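You operate a simulated robot arm through the tools that you are given. There is no shell and no other tool.

The job below is to be done with a simulated two-armed robot. You get a single attempt, and the scene is never put back.

TASK
Shake the M4 mould flat on the shaker, then unclamp it.
Fine: it packs only when clamped; switch off before you unclamp; leave it on the shaker. Set down upright: what you pick out.

It is judged by the outcome, as a careful person would: the job done as asked, and still so three seconds after it is handed in. It fails if anything else is knocked over, pushed out of place, dropped, spilled or broken.

THE ROBOT
Two 7-joint arms with fingered hands on one trunk that stands fixed in place. Base frame: the origin is at the foot of the trunk, x ahead of it, y to its left, z up. Readings come in cm, rad, newtons and seconds.
The left shoulder is at [8.5, 18.2, 109.7], the right one opposite. With the tool pointing down near the work surface each hand reaches from about 46 to 86 cm from the base axis, measured 20 degrees to its own side. Payload 3.8 kg a hand.
The tool frame of a hand sits at the grasp point between the pads (the TCP): z along the fingers, y along the line on which they close. The tips reach 3 cm beyond it. The gripper opens to 10.4 cm. The gripper's body begins 3.5 cm behind the TCP. The gripper is a hand of 4 fingers: y runs from the thumb to the fingers, the wrist lies at [-1.7, -10.4, -17.8] in the tool frame.
Orientation is that of the tool frame in the base frame, as a unit quaternion [x, y, z, w]. With the fingers straight down and the wrist toward the robot, the tool's x, y and z point along [0, 1, 0], [1, 0, 0] and [0, 0, -1] of the base frame.

THE INTERFACE
- The arms move only by the tool drive_tool. It takes "left_rows", "right_rows" or both (then of equal length, played together; a hand with none holds still); each is one flat list of numbers, 6 for each row, row after row: the shift along the tool's x, y, z in units of 40 mm (1.0 is 40 mm), then the turn, a rotation vector about the tool's x, y, z in units of 8 degrees (1.0 is 8 degrees). In form: [tx, ty, tz, wx, wy, wz, tx, ty, tz, wx, wy, wz, ...]. A call has 1 to 20 rows; each row shifts and turns the commanded pose from where the row before left it, along the tool's axes as they then stand. A call with a number of a shift or a turn outside -1 to 1 is refused whole. A row lasts 0.2 s, in which the tool goes at most 5 cm and 0.15 rad; a call with a longer step from one row to the next is refused whole. A pose out of reach is approached as far as the arm can. The call stops where the force on the tool passes 60 N (or 10 N more than at its start, if that is more) or the arm is blocked; 0.2 s more then pass. In this call time passes only in rows, and 0.2 s behind the last. The reply holds the time, the measured pose of the TCP, the force on the tool along the base axes, the opening and the grip force, in the units named above and with some noise, with the torque about the TCP (base axes, N m) and any sound that the robot's microphone picked up, and new pictures: "views" is both (left out), scene, wrist or none (wrist: the cameras of the hands that moved).
- Cameras (640 x 400 px; columns grow to the right, rows downward): "scene" is now at [18.38, -6.13, 131.68]; the picture's right is [-0.45, -0.89, 0.00], its down [-0.12, 0.06, -0.99] and it looks along [0.89, -0.44, -0.14] (base axes); focal length 214 px, centre (320, 200). "left" rides on the left gripper at [-6.6, -9, -12.6] in its tool frame; the picture's right is [-0.78, -0.30, 0.56], its down [0.57, -0.70, 0.42] and it looks along [0.27, 0.65, 0.71] (tool axes); focal length 275 px, centre (320, 200). "right" rides on the right gripper at [6.6, -9, -12.6] in its tool frame; the picture's right is [-0.78, 0.30, -0.56], its down [-0.57, -0.70, 0.42] and it looks along [-0.27, 0.65, 0.71] (tool axes); focal length 275 px, centre (320, 200). There is no depth. A picture from a camera that has moved, and an enlarged one, comes with that camera's place and axes in the base frame and with its lens. The place of the scene camera against the robot may be out by one fixed shift of up to 2.5 cm in any direction.
- lift_body(by): slides the trunk up (or, below 0, down) by that many cm; the arms and the scene camera ride with it, the base frame stays. It gives what a move gives, with no picture.
- curl_fingers(index, middle, ring, thumb_bend, thumb_turn, hand): sets how far each is bent, from 0 (flat) to 1 (curled in); at 0.3 the hand is open as for a grip, at 0.7 the pads meet at the TCP. One left out holds its place. A second passes; each finger stops where it meets its share of the squeeze, and holds until it gets a number again. It is the only way to open and close the hand. It gives what a move gives, with no picture; readings hold the bend of each and the force on the fingers (four entries, about 0 where the hand has none), thumb and palm. thumb_turn goes from beside the hand (0) to across from the fingers (1), as for a grip.
- pan_tilt(pan, tilt): turns the head with the scene camera to pan (to the left, within 1.501 rad either way) and tilt (down, from -0.506 to 1.204), counted from straight ahead of the robot. It gives what a move gives, and a new picture of the scene camera.
- close_up(camera, box): a new picture of the part [left, top, right, bottom] of that camera's present view, enlarged. It takes no simulated time.
- close_job(): hands the job in; it is judged then, once.

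Places have to be worked out from the pictures, the camera data and where the tool is seen. Open the grippers and draw the arms clear of the work before you hand the job in, unless the task says otherwise.

The tools are called after "Request:" as a command line: name --argument value ..., lists and objects as JSON in quotes. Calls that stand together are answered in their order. drive_tool: Moves the arms, as the interface text tells. Its arguments: {"type":"object","properties":{"left_rows":{"type":"array","items":{"type":"number"}},"right_rows":{"type":"array","items":{"type":"number"}},"views":{"type":"string","enum":["both","scene","wrist","none"]}},"required":[]} The other tools are called the same way: lift_body (by) slides the trunk up or down; curl_fingers (index, middle, ring, thumb_bend, thumb_turn, hand) moves the fingers one by one; pan_tilt (pan, tilt) turns the head that bears the scene camera; close_up (camera, box) takes an enlarged picture of a part of a camera's view; close_job () hands the job in.

At the start:

```text
time_s: 0.0
left_tcp_pos: [51.36, -1.34, 136.76]
left_orientation: [0.707, 0.707, 0.0, 0.0]
left_wrist_force: [0.4, -0.5, -0.9]
left_moment: [-0.02, -0.01, -0.04]
left_gripper_width: 10.37
left_grip_force: 0.0
left_shape: jaw
left_bend: [0.3, 0.3, 0.3, 0.3, 0.97]
left_finger forces: [0.0, 0.1, 0.1, 0.0, 0.0, 0.0]
right_tcp_pos: [32.69, -41.81, 119.66]
right_orientation: [0.706, 0.708, 0.0, 0.0]
right_wrist_force: [-0.2, -0.7, 0.3]
right_moment: [0.01, 0.01, 0.0]
right_gripper_width: 10.35
right_grip_force: 0.1
right_shape: jaw
right_bend: [0.3, 0.3, 0.3, 0.3, 0.97]
right_finger forces: [0.0, 0.0, 0.1, 0.0, 0.0, 0.0]
trunk travel left (down, up): [-25.0, 50.6]
head pan, tilt: [-0.464, 0.136]
```

scene: 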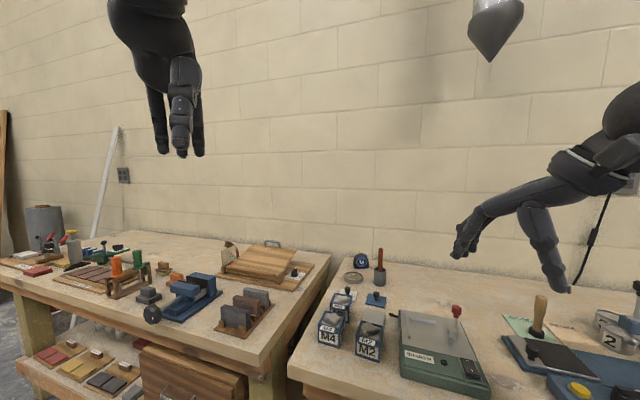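
right: 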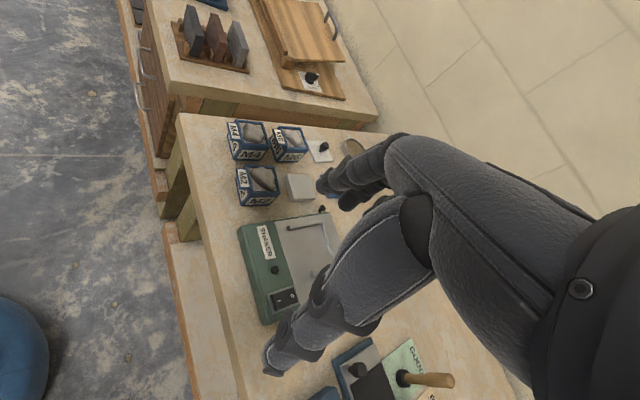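
left: 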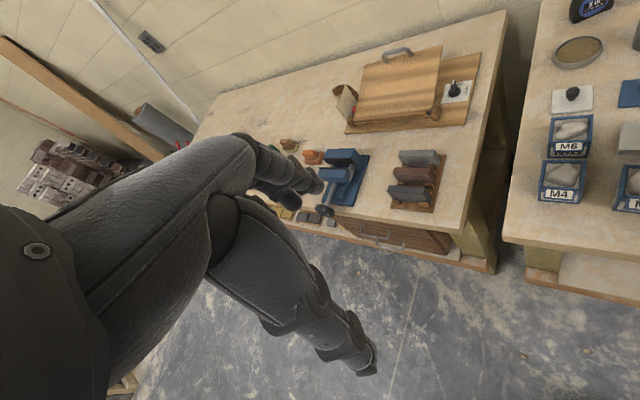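

I see two benches; the right one holds the mould boxes (M4, M6, M2), the green shaker, and other things. I take enlarged pictures to look closely before moving.

Request:
close_up --camera "scene" --box '[300, 240, 500, 400]'

Request:
close_up --camera "right" --box '[200, 100, 380, 340]'

Request:
close_up --camera "left" --box '[520, 0, 640, 240]'

```text
2.50 times, centred on (400, 320) of scene
camera zoom: at [18.38, -6.13, 131.68], right [-0.45, -0.89, 0.0], down [-0.12, 0.06, -0.99], along [0.89, -0.44, -0.14], focal length 536 px, centre (120, -100)
```

zoom: 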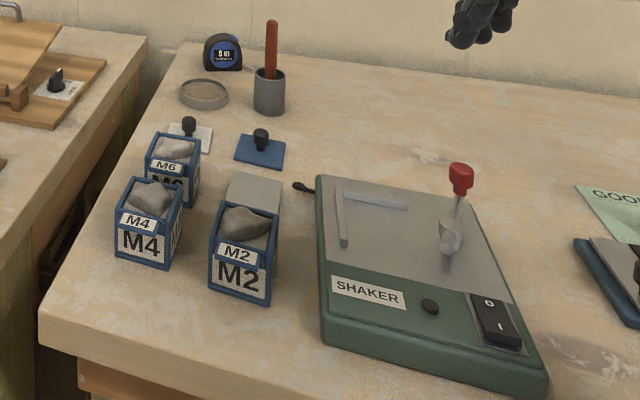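

```text
1.67 times, centred on (290, 220) of right
camera zoom: at [23.65, -35.21, 132.28], right [0.3, -0.78, 0.56], down [-0.7, -0.57, -0.42], along [0.65, -0.26, -0.71], focal length 459 px, centre (370, 167)
```

zoom: 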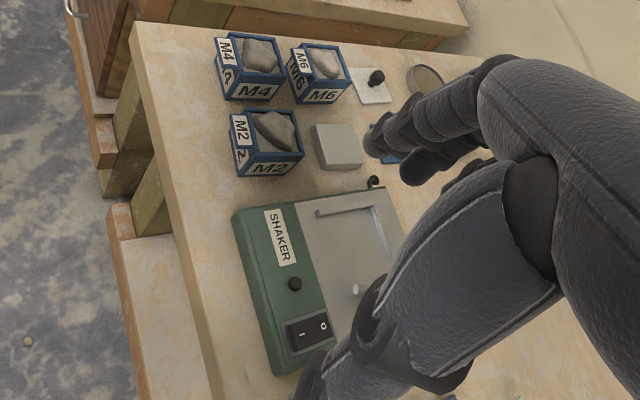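

```text
1.67 times, centred on (580, 120) of left
camera zoom: at [42.37, -8.06, 149.23], right [-0.3, -0.78, -0.56], down [-0.7, 0.57, -0.42], along [0.65, 0.27, -0.71], focal length 459 px, centre (-113, 333)
```

zoom: 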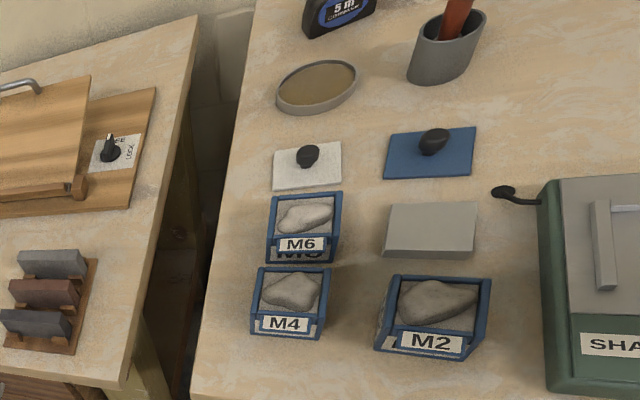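

The moulds stand at about z≈85 on the right bench, M4 near (63, -29); the shaker lies to the right of it. I turn the head toward the shaker to see it better.

Request:
pan_tilt --pan -0.68 --tilt 0.65

```text
time_s: 0.9
left_tcp_pos: [51.37, -1.4, 136.92]
left_orientation: [0.707, 0.707, 0.0, 0.001]
left_wrist_force: [-0.6, 0.5, 0.3]
left_moment: [-0.02, -0.01, 0.0]
left_gripper_width: 10.36
left_grip_force: 0.0
left_shape: jaw
left_bend: [0.3, 0.3, 0.3, 0.3, 0.97]
left_finger forces: [0.0, 0.0, 0.0, 0.0, 0.0, 0.0]
right_tcp_pos: [32.65, -41.74, 119.65]
right_orientation: [0.706, 0.708, 0.0, 0.0]
right_wrist_force: [-0.3, 0.2, 0.5]
right_moment: [-0.02, 0.01, -0.02]
right_gripper_width: 10.38
right_grip_force: 0.1
right_shape: jaw
right_bend: [0.3, 0.3, 0.3, 0.3, 0.97]
right_finger forces: [0.0, 0.1, 0.0, 0.0, 0.0, 0.0]
trunk travel left (down, up): [-25.0, 50.6]
head pan, tilt: [-0.681, 0.649]
camera scene: at [16.85, -7.45, 126.98], right [-0.63, -0.78, 0.0], down [-0.47, 0.38, -0.8], along [0.62, -0.5, -0.6], focal length 214 px, centre (320, 200)
```

scene: 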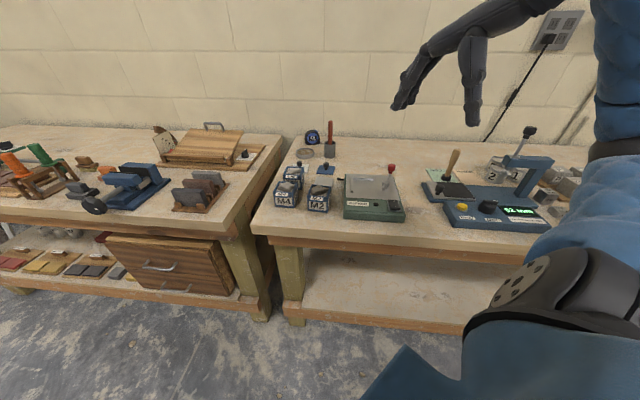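

The shaker is in the middle of the view; I enlarge it and the moulds.

Request:
close_up --camera "scene" --box '[330, 150, 420, 230]'

Request:
close_up --camera "scene" --box '[260, 120, 350, 220]'

Request:
close_up --camera "scene" --box '[400, 110, 600, 240]'

```text
5.00 times, centred on (375, 190) of scene
camera zoom: at [16.85, -7.45, 126.98], right [-0.63, -0.78, 0.0], down [-0.47, 0.38, -0.8], along [0.62, -0.5, -0.6], focal length 1072 px, centre (45, 250)
```

zoom: 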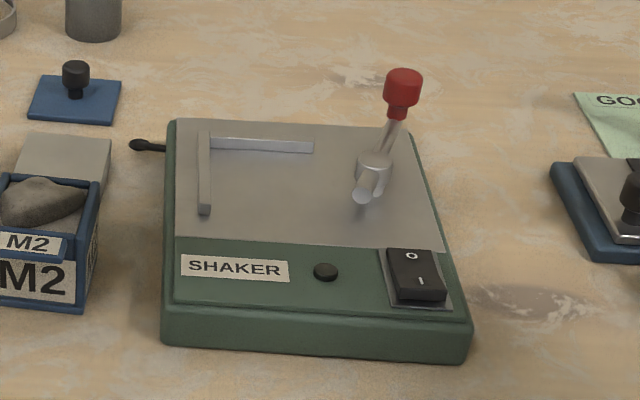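

```text
4.00 times, centred on (305, 170) of scene
camera zoom: at [16.85, -7.45, 126.98], right [-0.63, -0.78, 0.0], down [-0.47, 0.38, -0.8], along [0.62, -0.5, -0.6], focal length 858 px, centre (380, 320)
```

zoom: 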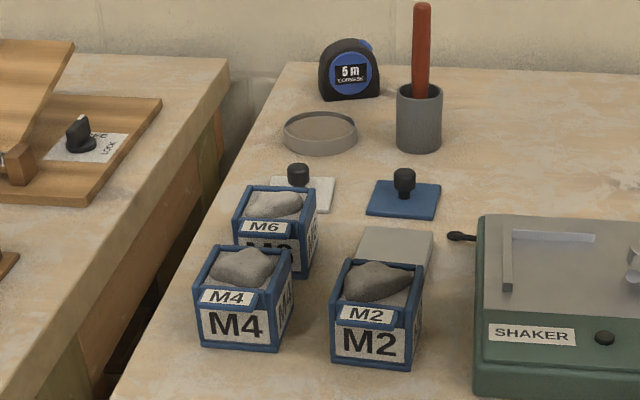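

```text
3.08 times, centred on (500, 175) of scene
camera zoom: at [16.85, -7.45, 126.98], right [-0.63, -0.78, 0.0], down [-0.47, 0.38, -0.8], along [0.62, -0.5, -0.6], focal length 660 px, centre (-234, 277)
```

zoom: 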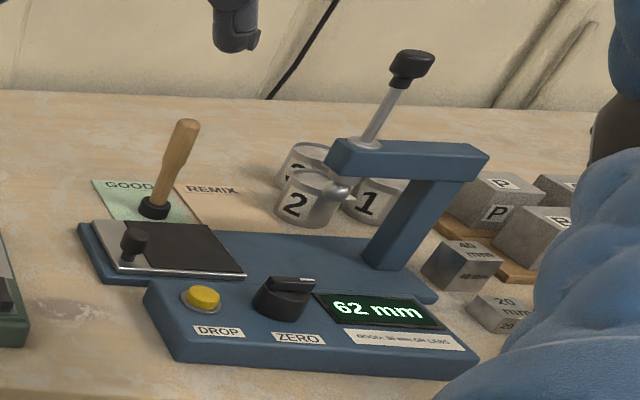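

The bench is turned about 45° to the right of the robot, so its front edge runs along roughly (-0.73,-0.68). I zoom further on the clamp, switch and plug-like part of the shaker.

Request:
close_up --camera "scene" --box '[375, 158, 415, 198]'

Request:
close_up --camera "scene" --box '[272, 160, 312, 212]'

```text
10.00 times, centred on (395, 178) of scene
camera zoom: at [16.85, -7.45, 126.98], right [-0.63, -0.78, 0.0], down [-0.47, 0.38, -0.8], along [0.62, -0.5, -0.6], focal length 2145 px, centre (-430, 420)
```

zoom: 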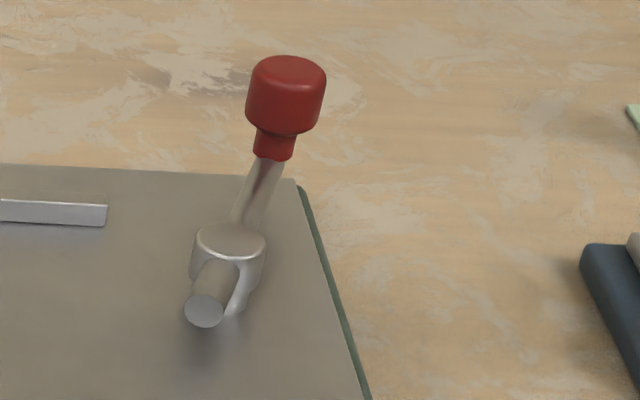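

```text
7.69 times, centred on (292, 186) of scene
camera zoom: at [16.85, -7.45, 126.98], right [-0.63, -0.78, 0.0], down [-0.47, 0.38, -0.8], along [0.62, -0.5, -0.6], focal length 1650 px, centre (535, 308)
```

zoom: 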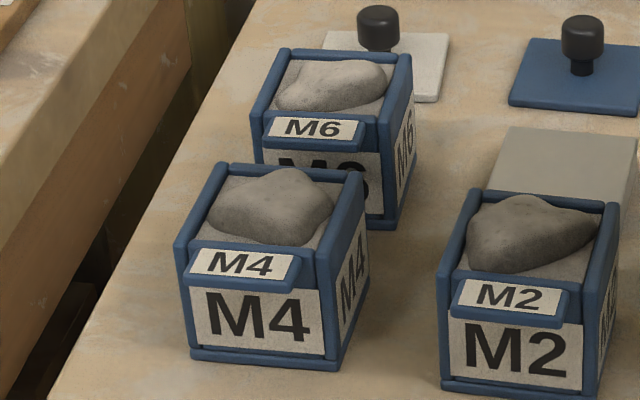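

The clamp looks like a post with a short toe and a red-knobbed lever, but its action isn't clear from here. I turn the right hand clockwise, high above the bench, so its wrist camera sees the shaker.

Request:
drive_tool --right_rows '[0, 0, 0, 0, 0, 1, 0, 0, 0, 0, 0, 1, 0, 0, 0, 0, 0, 1, 0, 0, 0, 0, 0, 1, 0, 0, 0, 0, 0, 1]' --views "wrist"

```text
time_s: 2.1
left_tcp_pos: [51.36, -1.22, 136.77]
left_orientation: [0.707, 0.707, 0.0, 0.0]
left_wrist_force: [-0.5, 0.4, -0.7]
left_moment: [-0.01, 0.06, 0.01]
left_gripper_width: 10.35
left_grip_force: 0.1
left_shape: jaw
left_bend: [0.3, 0.3, 0.3, 0.3, 0.97]
left_finger forces: [0.0, 0.0, 0.1, 0.1, 0.1, 0.0]
right_tcp_pos: [32.56, -41.79, 119.64]
right_orientation: [0.906, 0.423, 0.001, 0.001]
right_wrist_force: [0.1, 0.3, 0.7]
right_moment: [-0.01, -0.03, -0.01]
right_gripper_width: 10.37
right_grip_force: 0.0
right_shape: jaw
right_bend: [0.3, 0.3, 0.3, 0.3, 0.97]
right_finger forces: [0.1, 0.0, 0.1, 0.0, 0.0, 0.0]
trunk travel left (down, up): [-25.0, 50.6]
head pan, tilt: [-0.681, 0.649]
camera right: at [30.01, -31.02, 132.27], right [-0.27, -0.78, 0.56], down [-0.9, 0.01, -0.43], along [0.33, -0.62, -0.71], focal length 275 px, centre (320, 200)
```

right: 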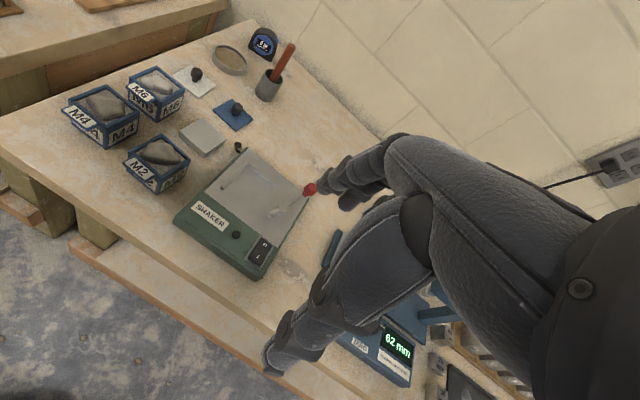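

The whole shaker is now visible between the fingers and the moulds. I zoom in on it from this wrist view.

Request:
close_up --camera "right" --box '[165, 130, 325, 285]'

Request:
close_up --camera "right" --box '[255, 170, 325, 230]'

Request:
close_up --camera "right" --box '[60, 50, 220, 200]'

```text
2.58 times, centred on (245, 208) of right
camera zoom: at [30.01, -31.02, 132.27], right [-0.27, -0.78, 0.56], down [-0.9, 0.01, -0.43], along [0.33, -0.62, -0.71], focal length 710 px, centre (514, 181)
```

zoom: 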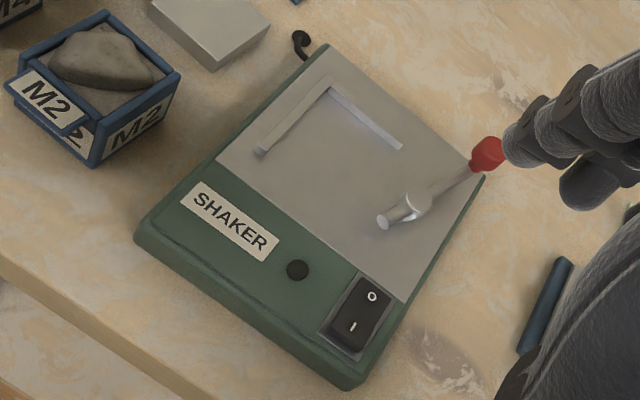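

```text
6.67 times, centred on (290, 200) of right
camera zoom: at [30.01, -31.02, 132.27], right [-0.27, -0.78, 0.56], down [-0.9, 0.01, -0.43], along [0.33, -0.62, -0.71], focal length 1835 px, centre (520, 200)
```

zoom: 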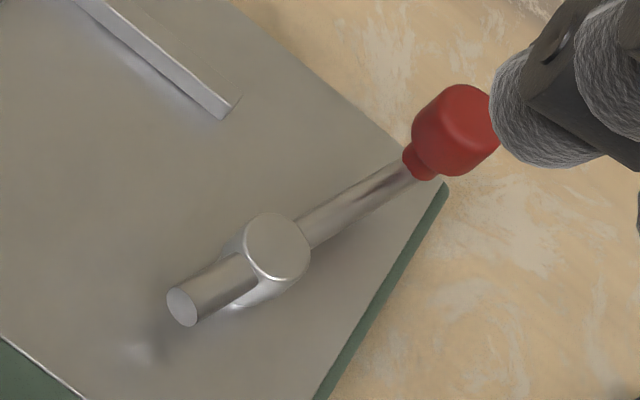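

```text
2.67 times, centred on (140, 125) of right
camera zoom: at [30.01, -31.02, 132.27], right [-0.27, -0.78, 0.56], down [-0.9, 0.01, -0.43], along [0.33, -0.62, -0.71], focal length 734 px, centre (800, 400)
```

zoom: 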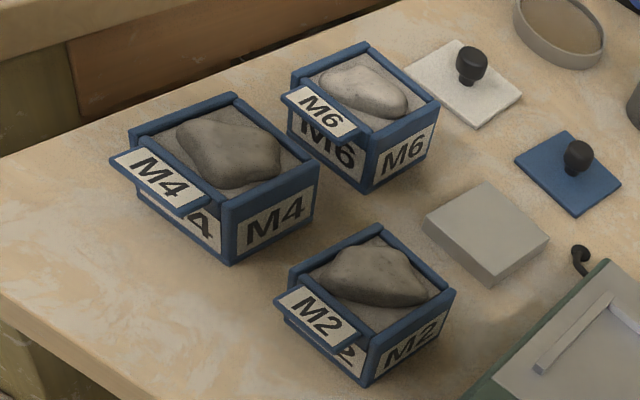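

The clamp's toe points to the front of the shaker and the red lever to the back; swinging the lever clockwise should bring the toe against the mould in the fence corner. M4's centre I judge at about (65.4, -31.9), base z≈85, 6 cm cube; I turn the right hand so its closing line lies along the bench edge (tool y at +43°).

Request:
drive_tool --right_rows '[0, 0, 0, 0, 0, -1, 0, 0, 0, 0, 0, -1, 0, 0, 0, 0, 0, -1, 0, 0, 0, 0, 0, -1, 0, 0, 0, 0, 0, -1, 0, 0, 0, 0, 0, -1, 0, 0, 0, 0, 0, -1, 0, 0, 0, 0, 0, -1, 0, 0, 0, 0, 0, -1, 0, 0, 0, 0, 0, -1, 0, 0, 0, 0, 0, -0.375]' --views "wrist"

```text
time_s: 4.5
left_tcp_pos: [51.27, -1.29, 136.73]
left_orientation: [0.707, 0.708, 0.0, 0.0]
left_wrist_force: [-1.3, -0.1, 0.3]
left_moment: [0.03, 0.01, 0.01]
left_gripper_width: 10.35
left_grip_force: 0.0
left_shape: jaw
left_bend: [0.3, 0.3, 0.3, 0.3, 0.97]
left_finger forces: [0.1, 0.0, 0.0, 0.0, 0.0, 0.0]
right_tcp_pos: [32.59, -41.6, 119.76]
right_orientation: [0.397, 0.918, 0.0, 0.0]
right_wrist_force: [0.1, -0.3, 0.0]
right_moment: [-0.01, 0.01, 0.0]
right_gripper_width: 10.36
right_grip_force: 0.2
right_shape: jaw
right_bend: [0.3, 0.3, 0.3, 0.3, 0.97]
right_finger forces: [0.0, 0.0, 0.1, 0.1, 0.1, 0.0]
trunk travel left (down, up): [-25.0, 50.6]
head pan, tilt: [-0.681, 0.649]
camera right: at [21.62, -43.07, 132.3], right [0.75, -0.36, 0.56], down [-0.12, -0.9, -0.42], along [0.65, 0.25, -0.71], focal length 275 px, centre (320, 200)
```

right: 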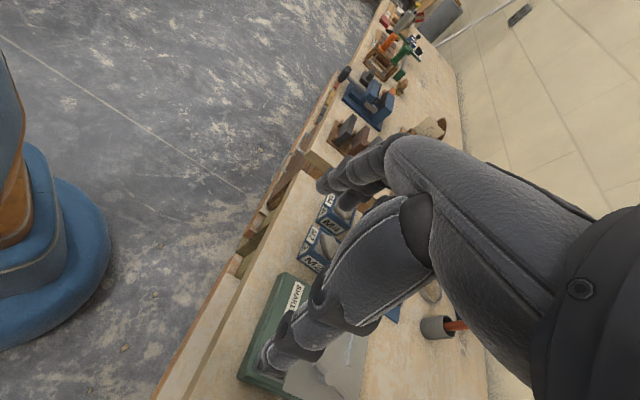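

The hand is turned as planned. I now carry it through the air to above M4, stopping at z≈106.

Request:
drive_tool --right_rows '[-0.3845, 0.764, 0.3425, 0, 0, 0, -0.3845, 0.764, 0.3425, 0, 0, 0, -0.3845, 0.764, 0.3425, 0, 0, 0, -0.3845, 0.764, 0.3425, 0, 0, 0, -0.3845, 0.764, 0.3425, 0, 0, 0, -0.3845, 0.764, 0.3425, 0, 0, 0, -0.3845, 0.764, 0.3425, 0, 0, 0, -0.3845, 0.764, 0.3425, 0, 0, 0, -0.3845, 0.764, 0.3425, 0, 0, 0, -0.3845, 0.764, 0.3425, 0, 0, 0]' --views "both"

```text
time_s: 6.7
left_tcp_pos: [51.48, -1.27, 136.67]
left_orientation: [0.708, 0.707, -0.001, -0.001]
left_wrist_force: [0.3, -0.1, 1.0]
left_moment: [-0.01, 0.04, 0.03]
left_gripper_width: 10.36
left_grip_force: 0.0
left_shape: jaw
left_bend: [0.3, 0.3, 0.3, 0.3, 0.97]
left_finger forces: [0.0, 0.1, 0.0, 0.0, 0.1, 0.1]
right_tcp_pos: [65.91, -32.08, 105.94]
right_orientation: [0.398, 0.917, -0.001, 0.0]
right_wrist_force: [-0.1, -0.1, 0.0]
right_moment: [0.0, -0.01, -0.01]
right_gripper_width: 10.39
right_grip_force: 0.0
right_shape: jaw
right_bend: [0.3, 0.3, 0.3, 0.3, 0.97]
right_finger forces: [0.0, 0.0, 0.0, 0.1, 0.0, 0.0]
trunk travel left (down, up): [-25.0, 50.6]
head pan, tilt: [-0.681, 0.649]
camera scene: at [16.96, -7.4, 126.95], right [-0.63, -0.78, 0.0], down [-0.47, 0.38, -0.8], along [0.62, -0.5, -0.61], focal length 214 px, centre (320, 200)
camera right: at [54.95, -33.35, 118.5], right [0.75, -0.36, 0.56], down [-0.12, -0.9, -0.42], along [0.65, 0.25, -0.71], focal length 275 px, centre (320, 200)
```

scene: 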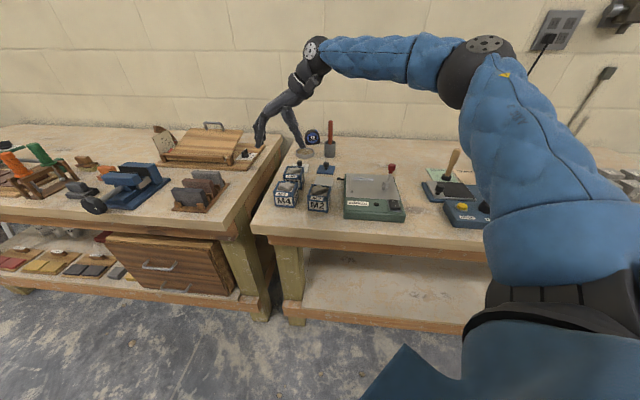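
right: 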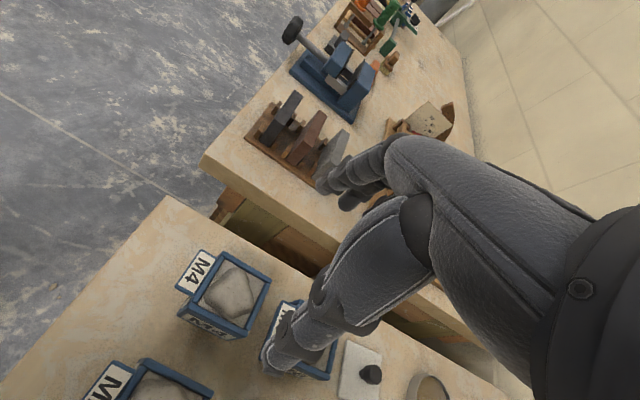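

From the wrist camera M4 is visible lower-left of the fingers. I enlarge to measure its rim corners.

Request:
close_up --camera "right" --box '[160, 230, 300, 360]'

Request:
close_up --camera "scene" --box '[240, 100, 350, 220]'

```text
3.08 times, centred on (230, 295) of right
camera zoom: at [54.95, -33.35, 118.5], right [0.75, -0.36, 0.56], down [-0.12, -0.9, -0.42], along [0.65, 0.25, -0.71], focal length 847 px, centre (597, -92)
```

zoom: 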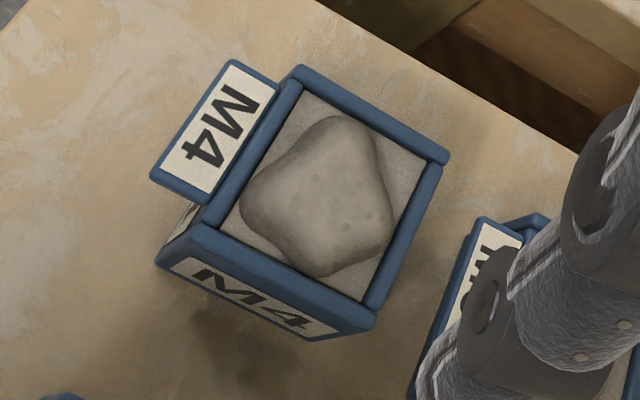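

```text
3.33 times, centred on (295, 160) of scene
camera zoom: at [16.96, -7.4, 126.95], right [-0.63, -0.78, 0.0], down [-0.47, 0.38, -0.8], along [0.62, -0.5, -0.61], focal length 715 px, centre (403, 333)
```

zoom: 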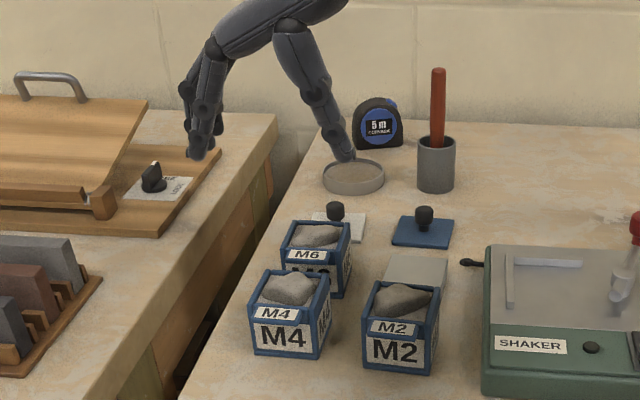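

M4's rim centre measures (65.1, -31.6) at a yaw matching the hand. I descend to z≈96 with a small centring shift, then check.

Request:
drive_tool --right_rows '[0.19, -0.06, 0, 0, 0, 0, 0, 0, 0.5, 0, 0, 0, 0, 0, 0.5, 0, 0, 0, 0, 0, 0.5, 0, 0, 0, 0, 0, 0.5, 0, 0, 0, 0, 0, 0.5, 0, 0, 0]' --views "both"

Request:
close_up --camera "scene" --box '[240, 120, 350, 220]'

```text
time_s: 8.1
left_tcp_pos: [51.47, -1.45, 136.71]
left_orientation: [0.707, 0.707, 0.0, 0.0]
left_wrist_force: [0.5, -1.0, 0.1]
left_moment: [-0.02, -0.02, -0.01]
left_gripper_width: 10.36
left_grip_force: 0.0
left_shape: jaw
left_bend: [0.3, 0.3, 0.3, 0.3, 0.97]
left_finger forces: [0.0, 0.1, 0.0, 0.0, 0.0, 0.0]
right_tcp_pos: [64.88, -31.61, 95.82]
right_orientation: [0.397, 0.918, 0.0, 0.0]
right_wrist_force: [-0.8, -0.1, 0.5]
right_moment: [0.01, 0.0, -0.02]
right_gripper_width: 10.37
right_grip_force: 0.1
right_shape: jaw
right_bend: [0.3, 0.3, 0.3, 0.3, 0.97]
right_finger forces: [0.0, 0.0, 0.0, 0.0, 0.0, 0.0]
trunk travel left (down, up): [-25.0, 50.6]
head pan, tilt: [-0.681, 0.649]
camera scene: at [16.89, -7.46, 126.97], right [-0.63, -0.78, 0.0], down [-0.47, 0.38, -0.8], along [0.62, -0.5, -0.6], focal length 214 px, centre (320, 200)
camera right: at [53.87, -33.05, 108.5], right [0.75, -0.36, 0.56], down [-0.12, -0.9, -0.42], along [0.65, 0.25, -0.71], focal length 275 px, centre (320, 200)
```

scene: 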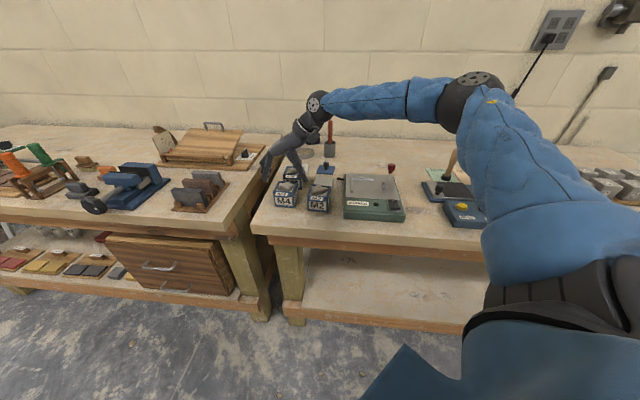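
right: 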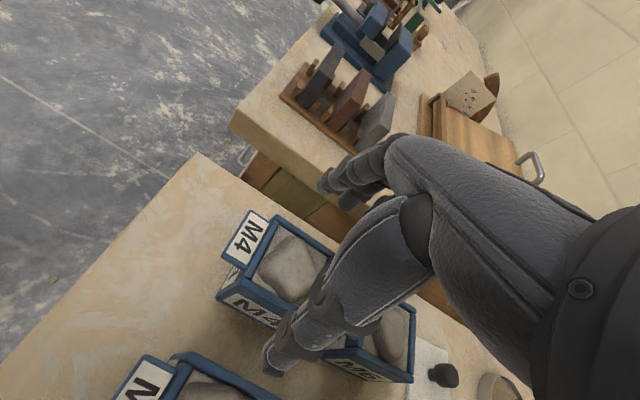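

```text
4.00 times, centred on (295, 170) of scene
camera zoom: at [16.89, -7.46, 126.97], right [-0.63, -0.78, 0.0], down [-0.47, 0.38, -0.8], along [0.62, -0.5, -0.6], focal length 858 px, centre (420, 320)
```

zoom: 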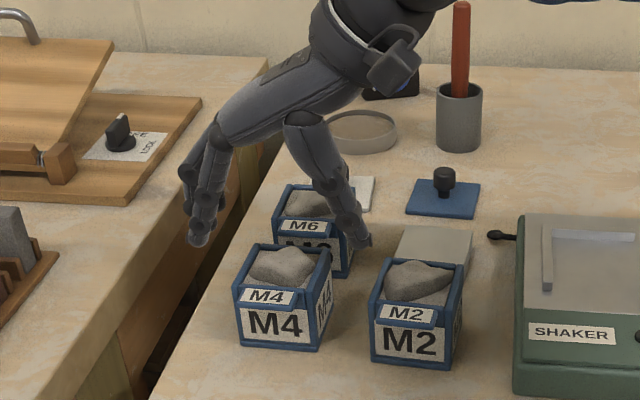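

The hand straddles M4 with fingers on its left side and thumb in the gap to M2; alignment agrees in both views. I go down to TCP z≈90.3 (tips about 2 cm above the bench).

Request:
drive_tool --right_rows '[-0.03, 0, 0.3, 0, 0, 0, -0.03, 0, 0.3, 0, 0, 0, 0, 0, 0.3, 0, 0, 0, 0, 0, 0.3, 0, 0, 0, 0, 0, 0.18, 0, 0, 0]' --views "both"

Request:
close_up --camera "scene" --box '[250, 140, 330, 220]'

Request:
close_up --camera "right" --box '[200, 150, 440, 400]'

```text
time_s: 9.3
left_tcp_pos: [51.44, -1.41, 136.76]
left_orientation: [0.707, 0.707, 0.0, 0.0]
left_wrist_force: [-0.5, -0.2, -1.2]
left_moment: [0.03, -0.02, 0.01]
left_gripper_width: 10.37
left_grip_force: 0.0
left_shape: jaw
left_bend: [0.3, 0.3, 0.3, 0.3, 0.97]
left_finger forces: [0.0, 0.1, 0.1, 0.0, 0.0, 0.1]
right_tcp_pos: [65.04, -31.7, 90.5]
right_orientation: [0.397, 0.918, 0.0, 0.0]
right_wrist_force: [-0.5, 0.5, -0.7]
right_moment: [0.01, 0.0, -0.01]
right_gripper_width: 10.41
right_grip_force: 0.1
right_shape: jaw
right_bend: [0.3, 0.3, 0.3, 0.3, 0.97]
right_finger forces: [0.0, 0.0, 0.0, 0.1, 0.0, 0.0]
trunk travel left (down, up): [-25.0, 50.6]
head pan, tilt: [-0.681, 0.649]
camera scene: at [16.86, -7.45, 126.98], right [-0.63, -0.78, 0.0], down [-0.47, 0.38, -0.8], along [0.62, -0.5, -0.6], focal length 214 px, centre (320, 200)
camera right: at [53.95, -33.13, 103.11], right [0.75, -0.36, 0.56], down [-0.12, -0.9, -0.42], along [0.66, 0.25, -0.71], focal length 275 px, centre (320, 200)
```

scene: 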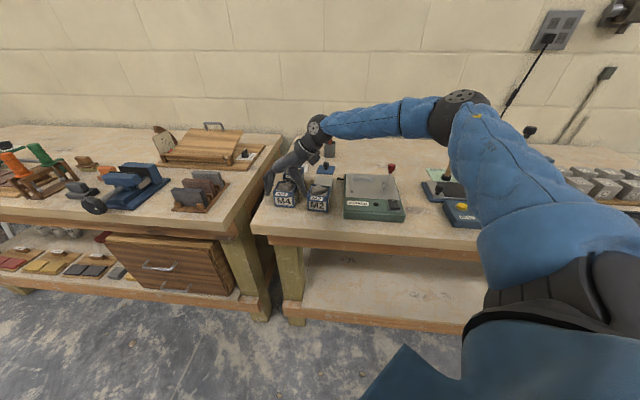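
right: 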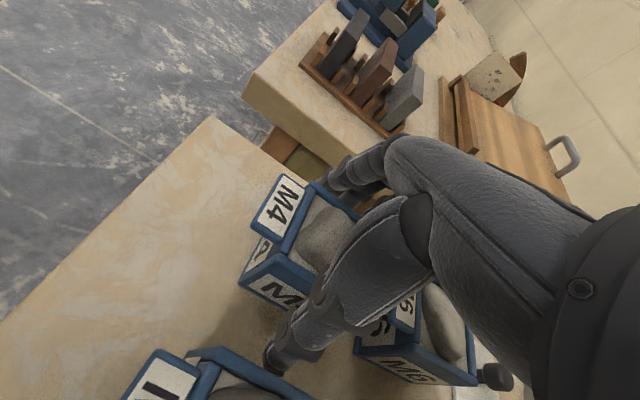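

```text
5.00 times, centred on (290, 180) of scene
camera zoom: at [16.86, -7.45, 126.98], right [-0.63, -0.78, 0.0], down [-0.47, 0.38, -0.8], along [0.62, -0.5, -0.6], focal length 1072 px, centre (470, 300)
```

zoom: 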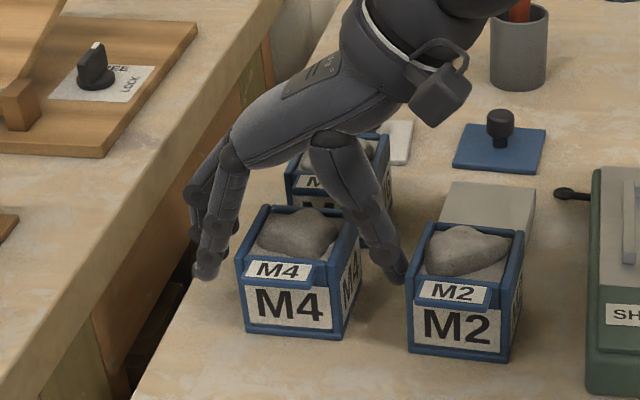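

```text
1.60 times, centred on (320, 275) of right
camera zoom: at [53.95, -33.13, 103.11], right [0.75, -0.36, 0.56], down [-0.12, -0.9, -0.42], along [0.66, 0.25, -0.71], focal length 440 px, centre (320, 80)
```

zoom: 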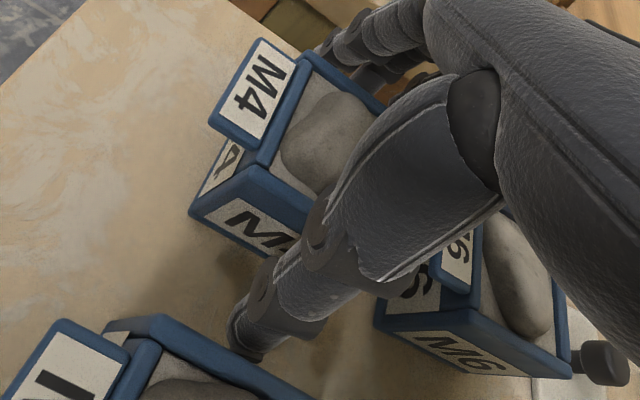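

Fingers and thumb straddle M4 cleanly with no contact. I close to near-contact first, then squeeze.

Request:
curl_fingers --hand "right" --index 0.44 --middle 0.44 --ring 0.44 --thumb_bend 0.44

Request:
close_up --camera "scene" --box '[250, 140, 330, 220]'

Request:
close_up --camera "right" --box '[200, 150, 440, 400]'

```text
time_s: 10.3
left_tcp_pos: [51.31, -1.31, 136.7]
left_orientation: [0.707, 0.707, 0.0, 0.001]
left_wrist_force: [-0.7, -0.4, -0.2]
left_moment: [-0.01, -0.01, -0.04]
left_gripper_width: 10.38
left_grip_force: 0.1
left_shape: jaw
left_bend: [0.3, 0.3, 0.3, 0.3, 0.97]
left_finger forces: [0.0, 0.0, 0.1, 0.0, 0.1, 0.0]
right_tcp_pos: [65.02, -31.69, 90.48]
right_orientation: [0.398, 0.917, 0.0, 0.0]
right_wrist_force: [0.9, -0.1, 0.2]
right_moment: [0.0, 0.0, 0.01]
right_gripper_width: 7.08
right_grip_force: 0.9
right_shape: fingers
right_bend: [0.43, 0.44, 0.44, 0.44, 0.97]
right_finger forces: [1.4, 0.0, 0.0, 0.0, 0.0, 0.0]
trunk travel left (down, up): [-25.0, 50.6]
head pan, tilt: [-0.681, 0.649]
```

```text
5.00 times, centred on (290, 180) of scene
camera zoom: at [16.86, -7.43, 126.98], right [-0.63, -0.78, 0.0], down [-0.47, 0.38, -0.8], along [0.62, -0.5, -0.6], focal length 1072 px, centre (470, 300)
```

zoom: 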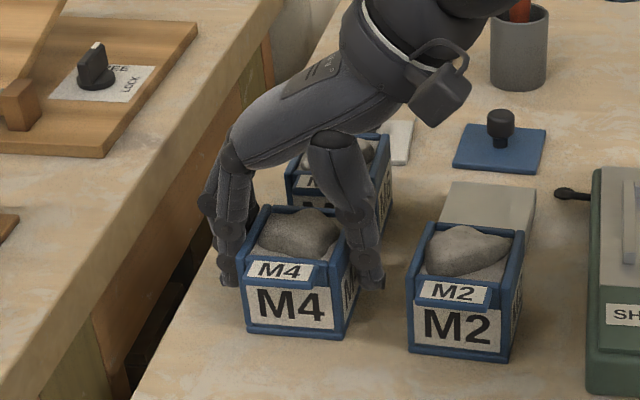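

```text
1.60 times, centred on (320, 275) of right
camera zoom: at [53.96, -33.11, 103.12], right [0.75, -0.36, 0.56], down [-0.12, -0.9, -0.42], along [0.65, 0.25, -0.71], focal length 440 px, centre (320, 80)
```

zoom: 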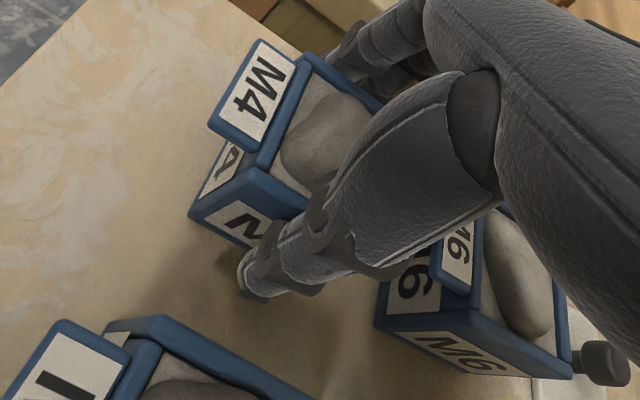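

Index already touches (1.4 N) while the thumb is about 1 cm off, so the hand sits slightly toward the thumb side. I shift 0.5 cm along tool +y to centre, then squeeze.

Request:
drive_tool --right_rows '[0, 0.12, 0, 0, 0, 0]' --views "none"

Request:
curl_fingers --hand "right" --index 0.7 --middle 0.7 --ring 0.7 --thumb_bend 0.7

Request:
close_up --camera "scene" --box '[250, 140, 330, 220]'

Request:
close_up --camera "right" --box '[200, 150, 440, 400]'

```text
time_s: 10.7
left_tcp_pos: [51.45, -1.38, 136.72]
left_orientation: [0.707, 0.707, 0.0, 0.0]
left_wrist_force: [0.2, 0.2, -0.5]
left_moment: [0.02, -0.02, 0.01]
left_gripper_width: 10.34
left_grip_force: 0.1
left_shape: jaw
left_bend: [0.3, 0.3, 0.3, 0.3, 0.97]
left_finger forces: [0.1, 0.0, 0.1, 0.1, 0.0, 0.1]
right_tcp_pos: [65.38, -31.43, 90.53]
right_orientation: [0.398, 0.918, -0.001, -0.001]
right_wrist_force: [-1.4, -0.2, 0.2]
right_moment: [-0.01, -0.01, 0.02]
right_gripper_width: 7.04
right_grip_force: 1.1
right_shape: fingers
right_bend: [0.44, 0.44, 0.44, 0.43, 0.97]
right_finger forces: [0.0, 0.0, 0.0, 0.1, 1.3, 0.0]
trunk travel left (down, up): [-25.0, 50.6]
head pan, tilt: [-0.681, 0.649]
```

```text
time_s: 11.7
left_tcp_pos: [51.35, -1.24, 136.72]
left_orientation: [0.708, 0.706, 0.0, 0.0]
left_wrist_force: [0.4, -0.8, 0.0]
left_moment: [-0.01, 0.01, -0.01]
left_gripper_width: 10.38
left_grip_force: 0.0
left_shape: jaw
left_bend: [0.3, 0.3, 0.3, 0.3, 0.97]
left_finger forces: [0.1, 0.0, 0.1, 0.1, 0.0, 0.0]
right_tcp_pos: [65.39, -31.46, 90.49]
right_orientation: [0.398, 0.917, 0.0, 0.0]
right_wrist_force: [2.0, 0.1, 1.7]
right_moment: [0.02, -0.3, 0.04]
right_gripper_width: 5.9
right_grip_force: 32.8
right_shape: fingers
right_bend: [0.47, 0.52, 0.56, 0.53, 0.94]
right_finger forces: [12.3, 9.7, 14.8, 0.1, 29.4, 0.1]
trunk travel left (down, up): [-25.0, 50.6]
head pan, tilt: [-0.681, 0.649]
```

```text
5.00 times, centred on (290, 180) of scene
camera zoom: at [16.86, -7.43, 126.98], right [-0.63, -0.78, 0.0], down [-0.47, 0.38, -0.8], along [0.62, -0.5, -0.6], focal length 1072 px, centre (470, 300)
```

zoom: 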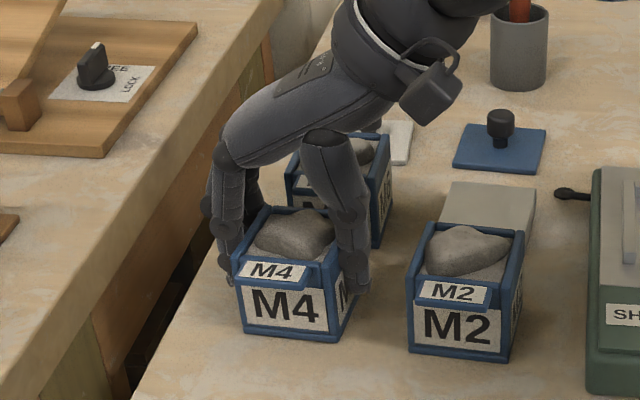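

```text
1.60 times, centred on (320, 275) of right
camera zoom: at [54.33, -32.84, 103.13], right [0.75, -0.36, 0.56], down [-0.12, -0.9, -0.42], along [0.66, 0.25, -0.71], focal length 440 px, centre (320, 80)
```

zoom: 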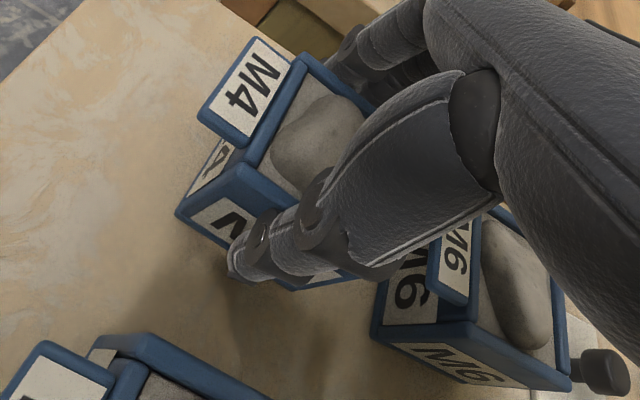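

The grip holds M4 with about 30 N; it seems to have turned a few degrees in the hand. I lift it slowly straight up 12 cm and look.

Request:
drive_tool --right_rows '[0, 0, -0.1, 0, 0, 0, 0, 0, -0.2, 0, 0, 0, 0, 0, -0.3, 0, 0, 0, 0, 0, -0.3, 0, 0, 0, 0, 0, -0.3, 0, 0, 0, 0, 0, -0.3, 0, 0, 0, 0, 0, -0.3, 0, 0, 0, 0, 0, -0.3, 0, 0, 0, 0, 0, -0.3, 0, 0, 0, 0, 0, -0.3, 0, 0, 0, 0, 0, -0.2, 0, 0, 0, 0, 0, -0.1, 0, 0, 0]' --views "both"

Request:
close_up --camera "scene" --box '[240, 110, 340, 210]'

Request:
close_up --camera "right" --box '[200, 150, 440, 400]'

```text
time_s: 14.3
left_tcp_pos: [51.49, -1.36, 136.78]
left_orientation: [0.706, 0.708, 0.0, 0.0]
left_wrist_force: [0.3, -0.4, -0.3]
left_moment: [0.02, -0.01, 0.0]
left_gripper_width: 10.38
left_grip_force: 0.1
left_shape: jaw
left_bend: [0.3, 0.3, 0.3, 0.3, 0.97]
left_finger forces: [0.0, 0.0, 0.1, 0.0, 0.1, 0.0]
right_tcp_pos: [65.41, -31.6, 102.5]
right_orientation: [0.398, 0.917, -0.001, 0.0]
right_wrist_force: [-0.7, 0.5, -4.4]
right_moment: [-0.06, -0.03, -0.01]
right_gripper_width: 5.92
right_grip_force: 32.6
right_shape: fingers
right_bend: [0.47, 0.52, 0.57, 0.53, 0.94]
right_finger forces: [12.6, 8.6, 13.9, 0.1, 29.4, 0.0]
trunk travel left (down, up): [-25.0, 50.6]
head pan, tilt: [-0.681, 0.649]
camera scene: at [16.88, -7.45, 126.97], right [-0.63, -0.78, 0.0], down [-0.47, 0.38, -0.8], along [0.62, -0.5, -0.6], focal length 214 px, centre (320, 200)
camera right: at [54.35, -32.97, 115.08], right [0.75, -0.36, 0.56], down [-0.12, -0.9, -0.42], along [0.65, 0.25, -0.71], focal length 275 px, centre (320, 200)
```

scene: 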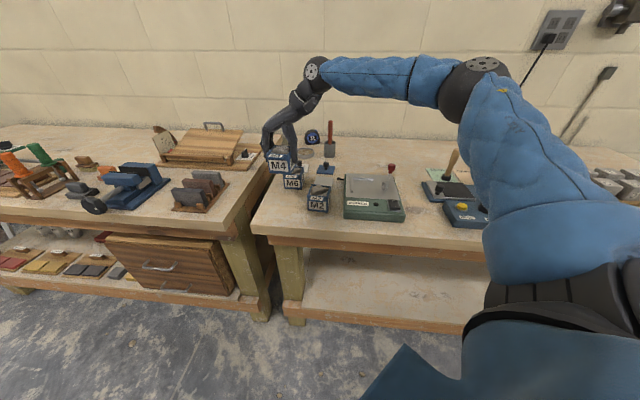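
right: 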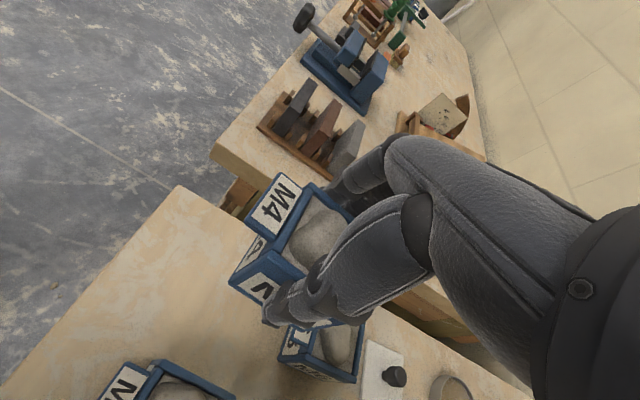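

```text
4.00 times, centred on (290, 160) of scene
camera zoom: at [16.88, -7.45, 126.97], right [-0.63, -0.78, 0.0], down [-0.47, 0.38, -0.8], along [0.62, -0.5, -0.6], focal length 858 px, centre (440, 360)
```

zoom: 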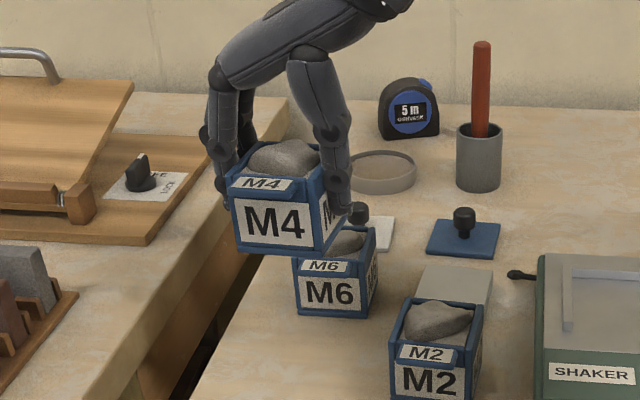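

```text
1.60 times, centred on (320, 275) of right
camera zoom: at [54.35, -32.97, 115.08], right [0.75, -0.36, 0.56], down [-0.12, -0.9, -0.42], along [0.65, 0.25, -0.71], focal length 440 px, centre (320, 80)
```

zoom: 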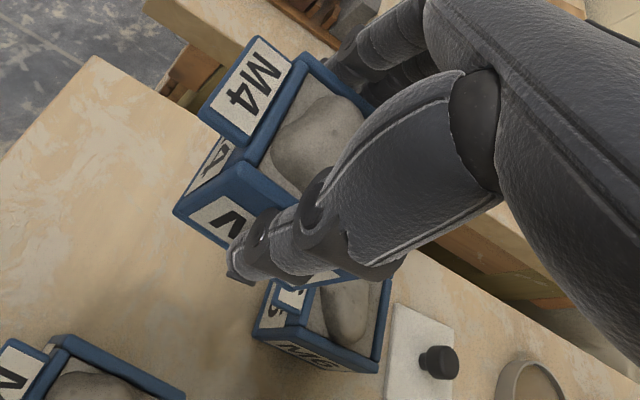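

M4 is held level, weight about 4.4 N. I zoom in more to measure its yaw in the hand.

Request:
close_up --camera "right" --box '[220, 160, 360, 310]'

```text
2.67 times, centred on (290, 235) of right
camera zoom: at [54.35, -32.97, 115.08], right [0.75, -0.36, 0.56], down [-0.12, -0.9, -0.42], along [0.65, 0.25, -0.71], focal length 734 px, centre (400, 107)
```

zoom: 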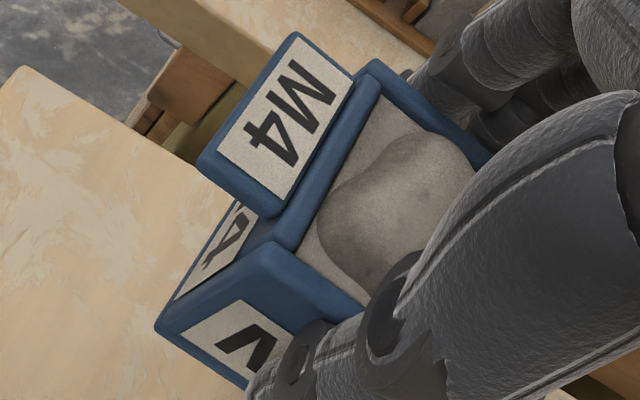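

The mould's yaw is within a few degrees of the hand's. I carry it smoothly, at bottom height ≈97, to above the shaker, about 1 cm short of the fence corner.

Request:
drive_tool --right_rows '[-0.045, -0.172, 0, 0, 0, 0, -0.09, -0.344, 0, 0, 0, 0, -0.135, -0.515, 0, 0, 0, 0, -0.18, -0.687, 0, 0, 0, 0, -0.18, -0.687, 0, 0, 0, 0, -0.18, -0.687, 0, 0, 0, 0, -0.18, -0.687, 0, 0, 0, 0, -0.18, -0.687, 0, 0, 0, 0, -0.18, -0.687, 0, 0, 0, 0, -0.135, -0.515, 0, 0, 0, 0, -0.09, -0.344, 0, 0, 0, 0, -0.045, -0.172, 0, 0, 0, 0]' --views "both"

Request:
close_up --camera "scene" --box '[330, 120, 430, 230]'

Request:
close_up --camera "right" --box '[160, 150, 400, 400]'

```text
time_s: 16.9
left_tcp_pos: [51.42, -1.37, 136.72]
left_orientation: [0.708, 0.707, 0.001, 0.0]
left_wrist_force: [0.3, -0.1, 0.4]
left_moment: [-0.02, -0.02, -0.02]
left_gripper_width: 10.36
left_grip_force: 0.1
left_shape: jaw
left_bend: [0.3, 0.3, 0.3, 0.3, 0.97]
left_finger forces: [0.0, 0.1, 0.1, 0.1, 0.1, 0.0]
right_tcp_pos: [51.38, -53.3, 102.23]
right_orientation: [0.398, 0.917, -0.001, 0.0]
right_wrist_force: [0.6, -0.2, -3.4]
right_moment: [-0.02, -0.03, -0.02]
right_gripper_width: 5.92
right_grip_force: 31.7
right_shape: fingers
right_bend: [0.47, 0.53, 0.57, 0.53, 0.93]
right_finger forces: [12.8, 8.5, 13.2, 0.0, 29.4, 0.0]
trunk travel left (down, up): [-25.0, 50.6]
head pan, tilt: [-0.681, 0.649]
camera scene: at [16.87, -7.49, 126.97], right [-0.63, -0.78, 0.0], down [-0.47, 0.38, -0.8], along [0.62, -0.5, -0.61], focal length 214 px, centre (320, 200)
camera right: at [40.49, -54.72, 114.99], right [0.75, -0.36, 0.56], down [-0.12, -0.9, -0.42], along [0.65, 0.25, -0.71], focal length 275 px, centre (320, 200)
```

scene: 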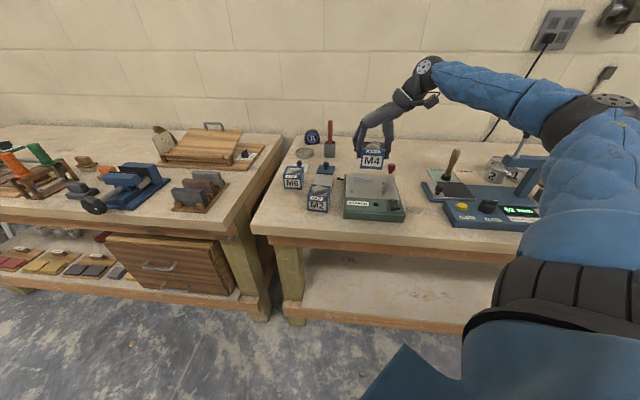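
right: 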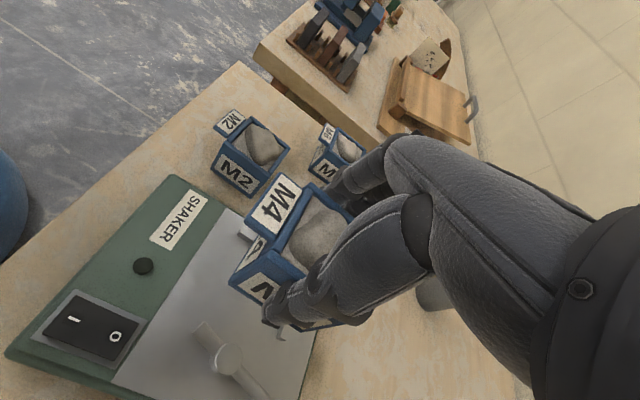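

```text
3.64 times, centred on (380, 175) of scene
camera zoom: at [16.87, -7.49, 126.97], right [-0.63, -0.78, 0.0], down [-0.47, 0.38, -0.8], along [0.62, -0.5, -0.61], focal length 780 px, centre (102, 291)
```

zoom: 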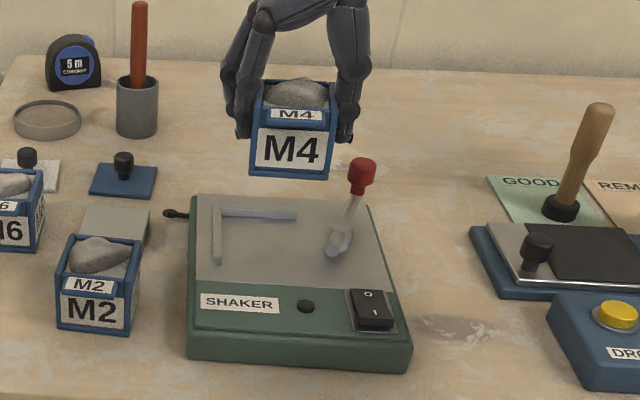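

```text
1.60 times, centred on (280, 275) of right
camera zoom: at [40.49, -54.72, 114.99], right [0.75, -0.36, 0.56], down [-0.12, -0.9, -0.42], along [0.65, 0.25, -0.71], focal length 440 px, centre (384, 80)
```

zoom: 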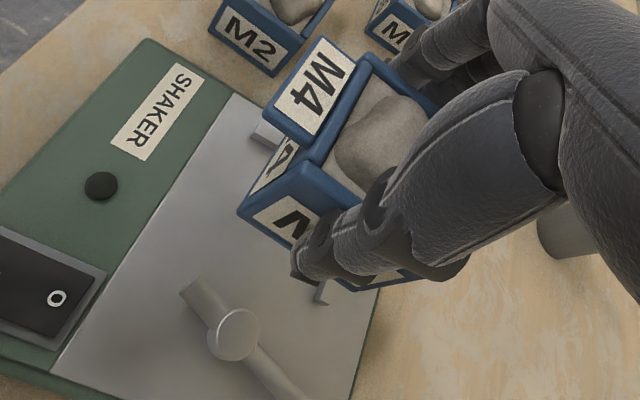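

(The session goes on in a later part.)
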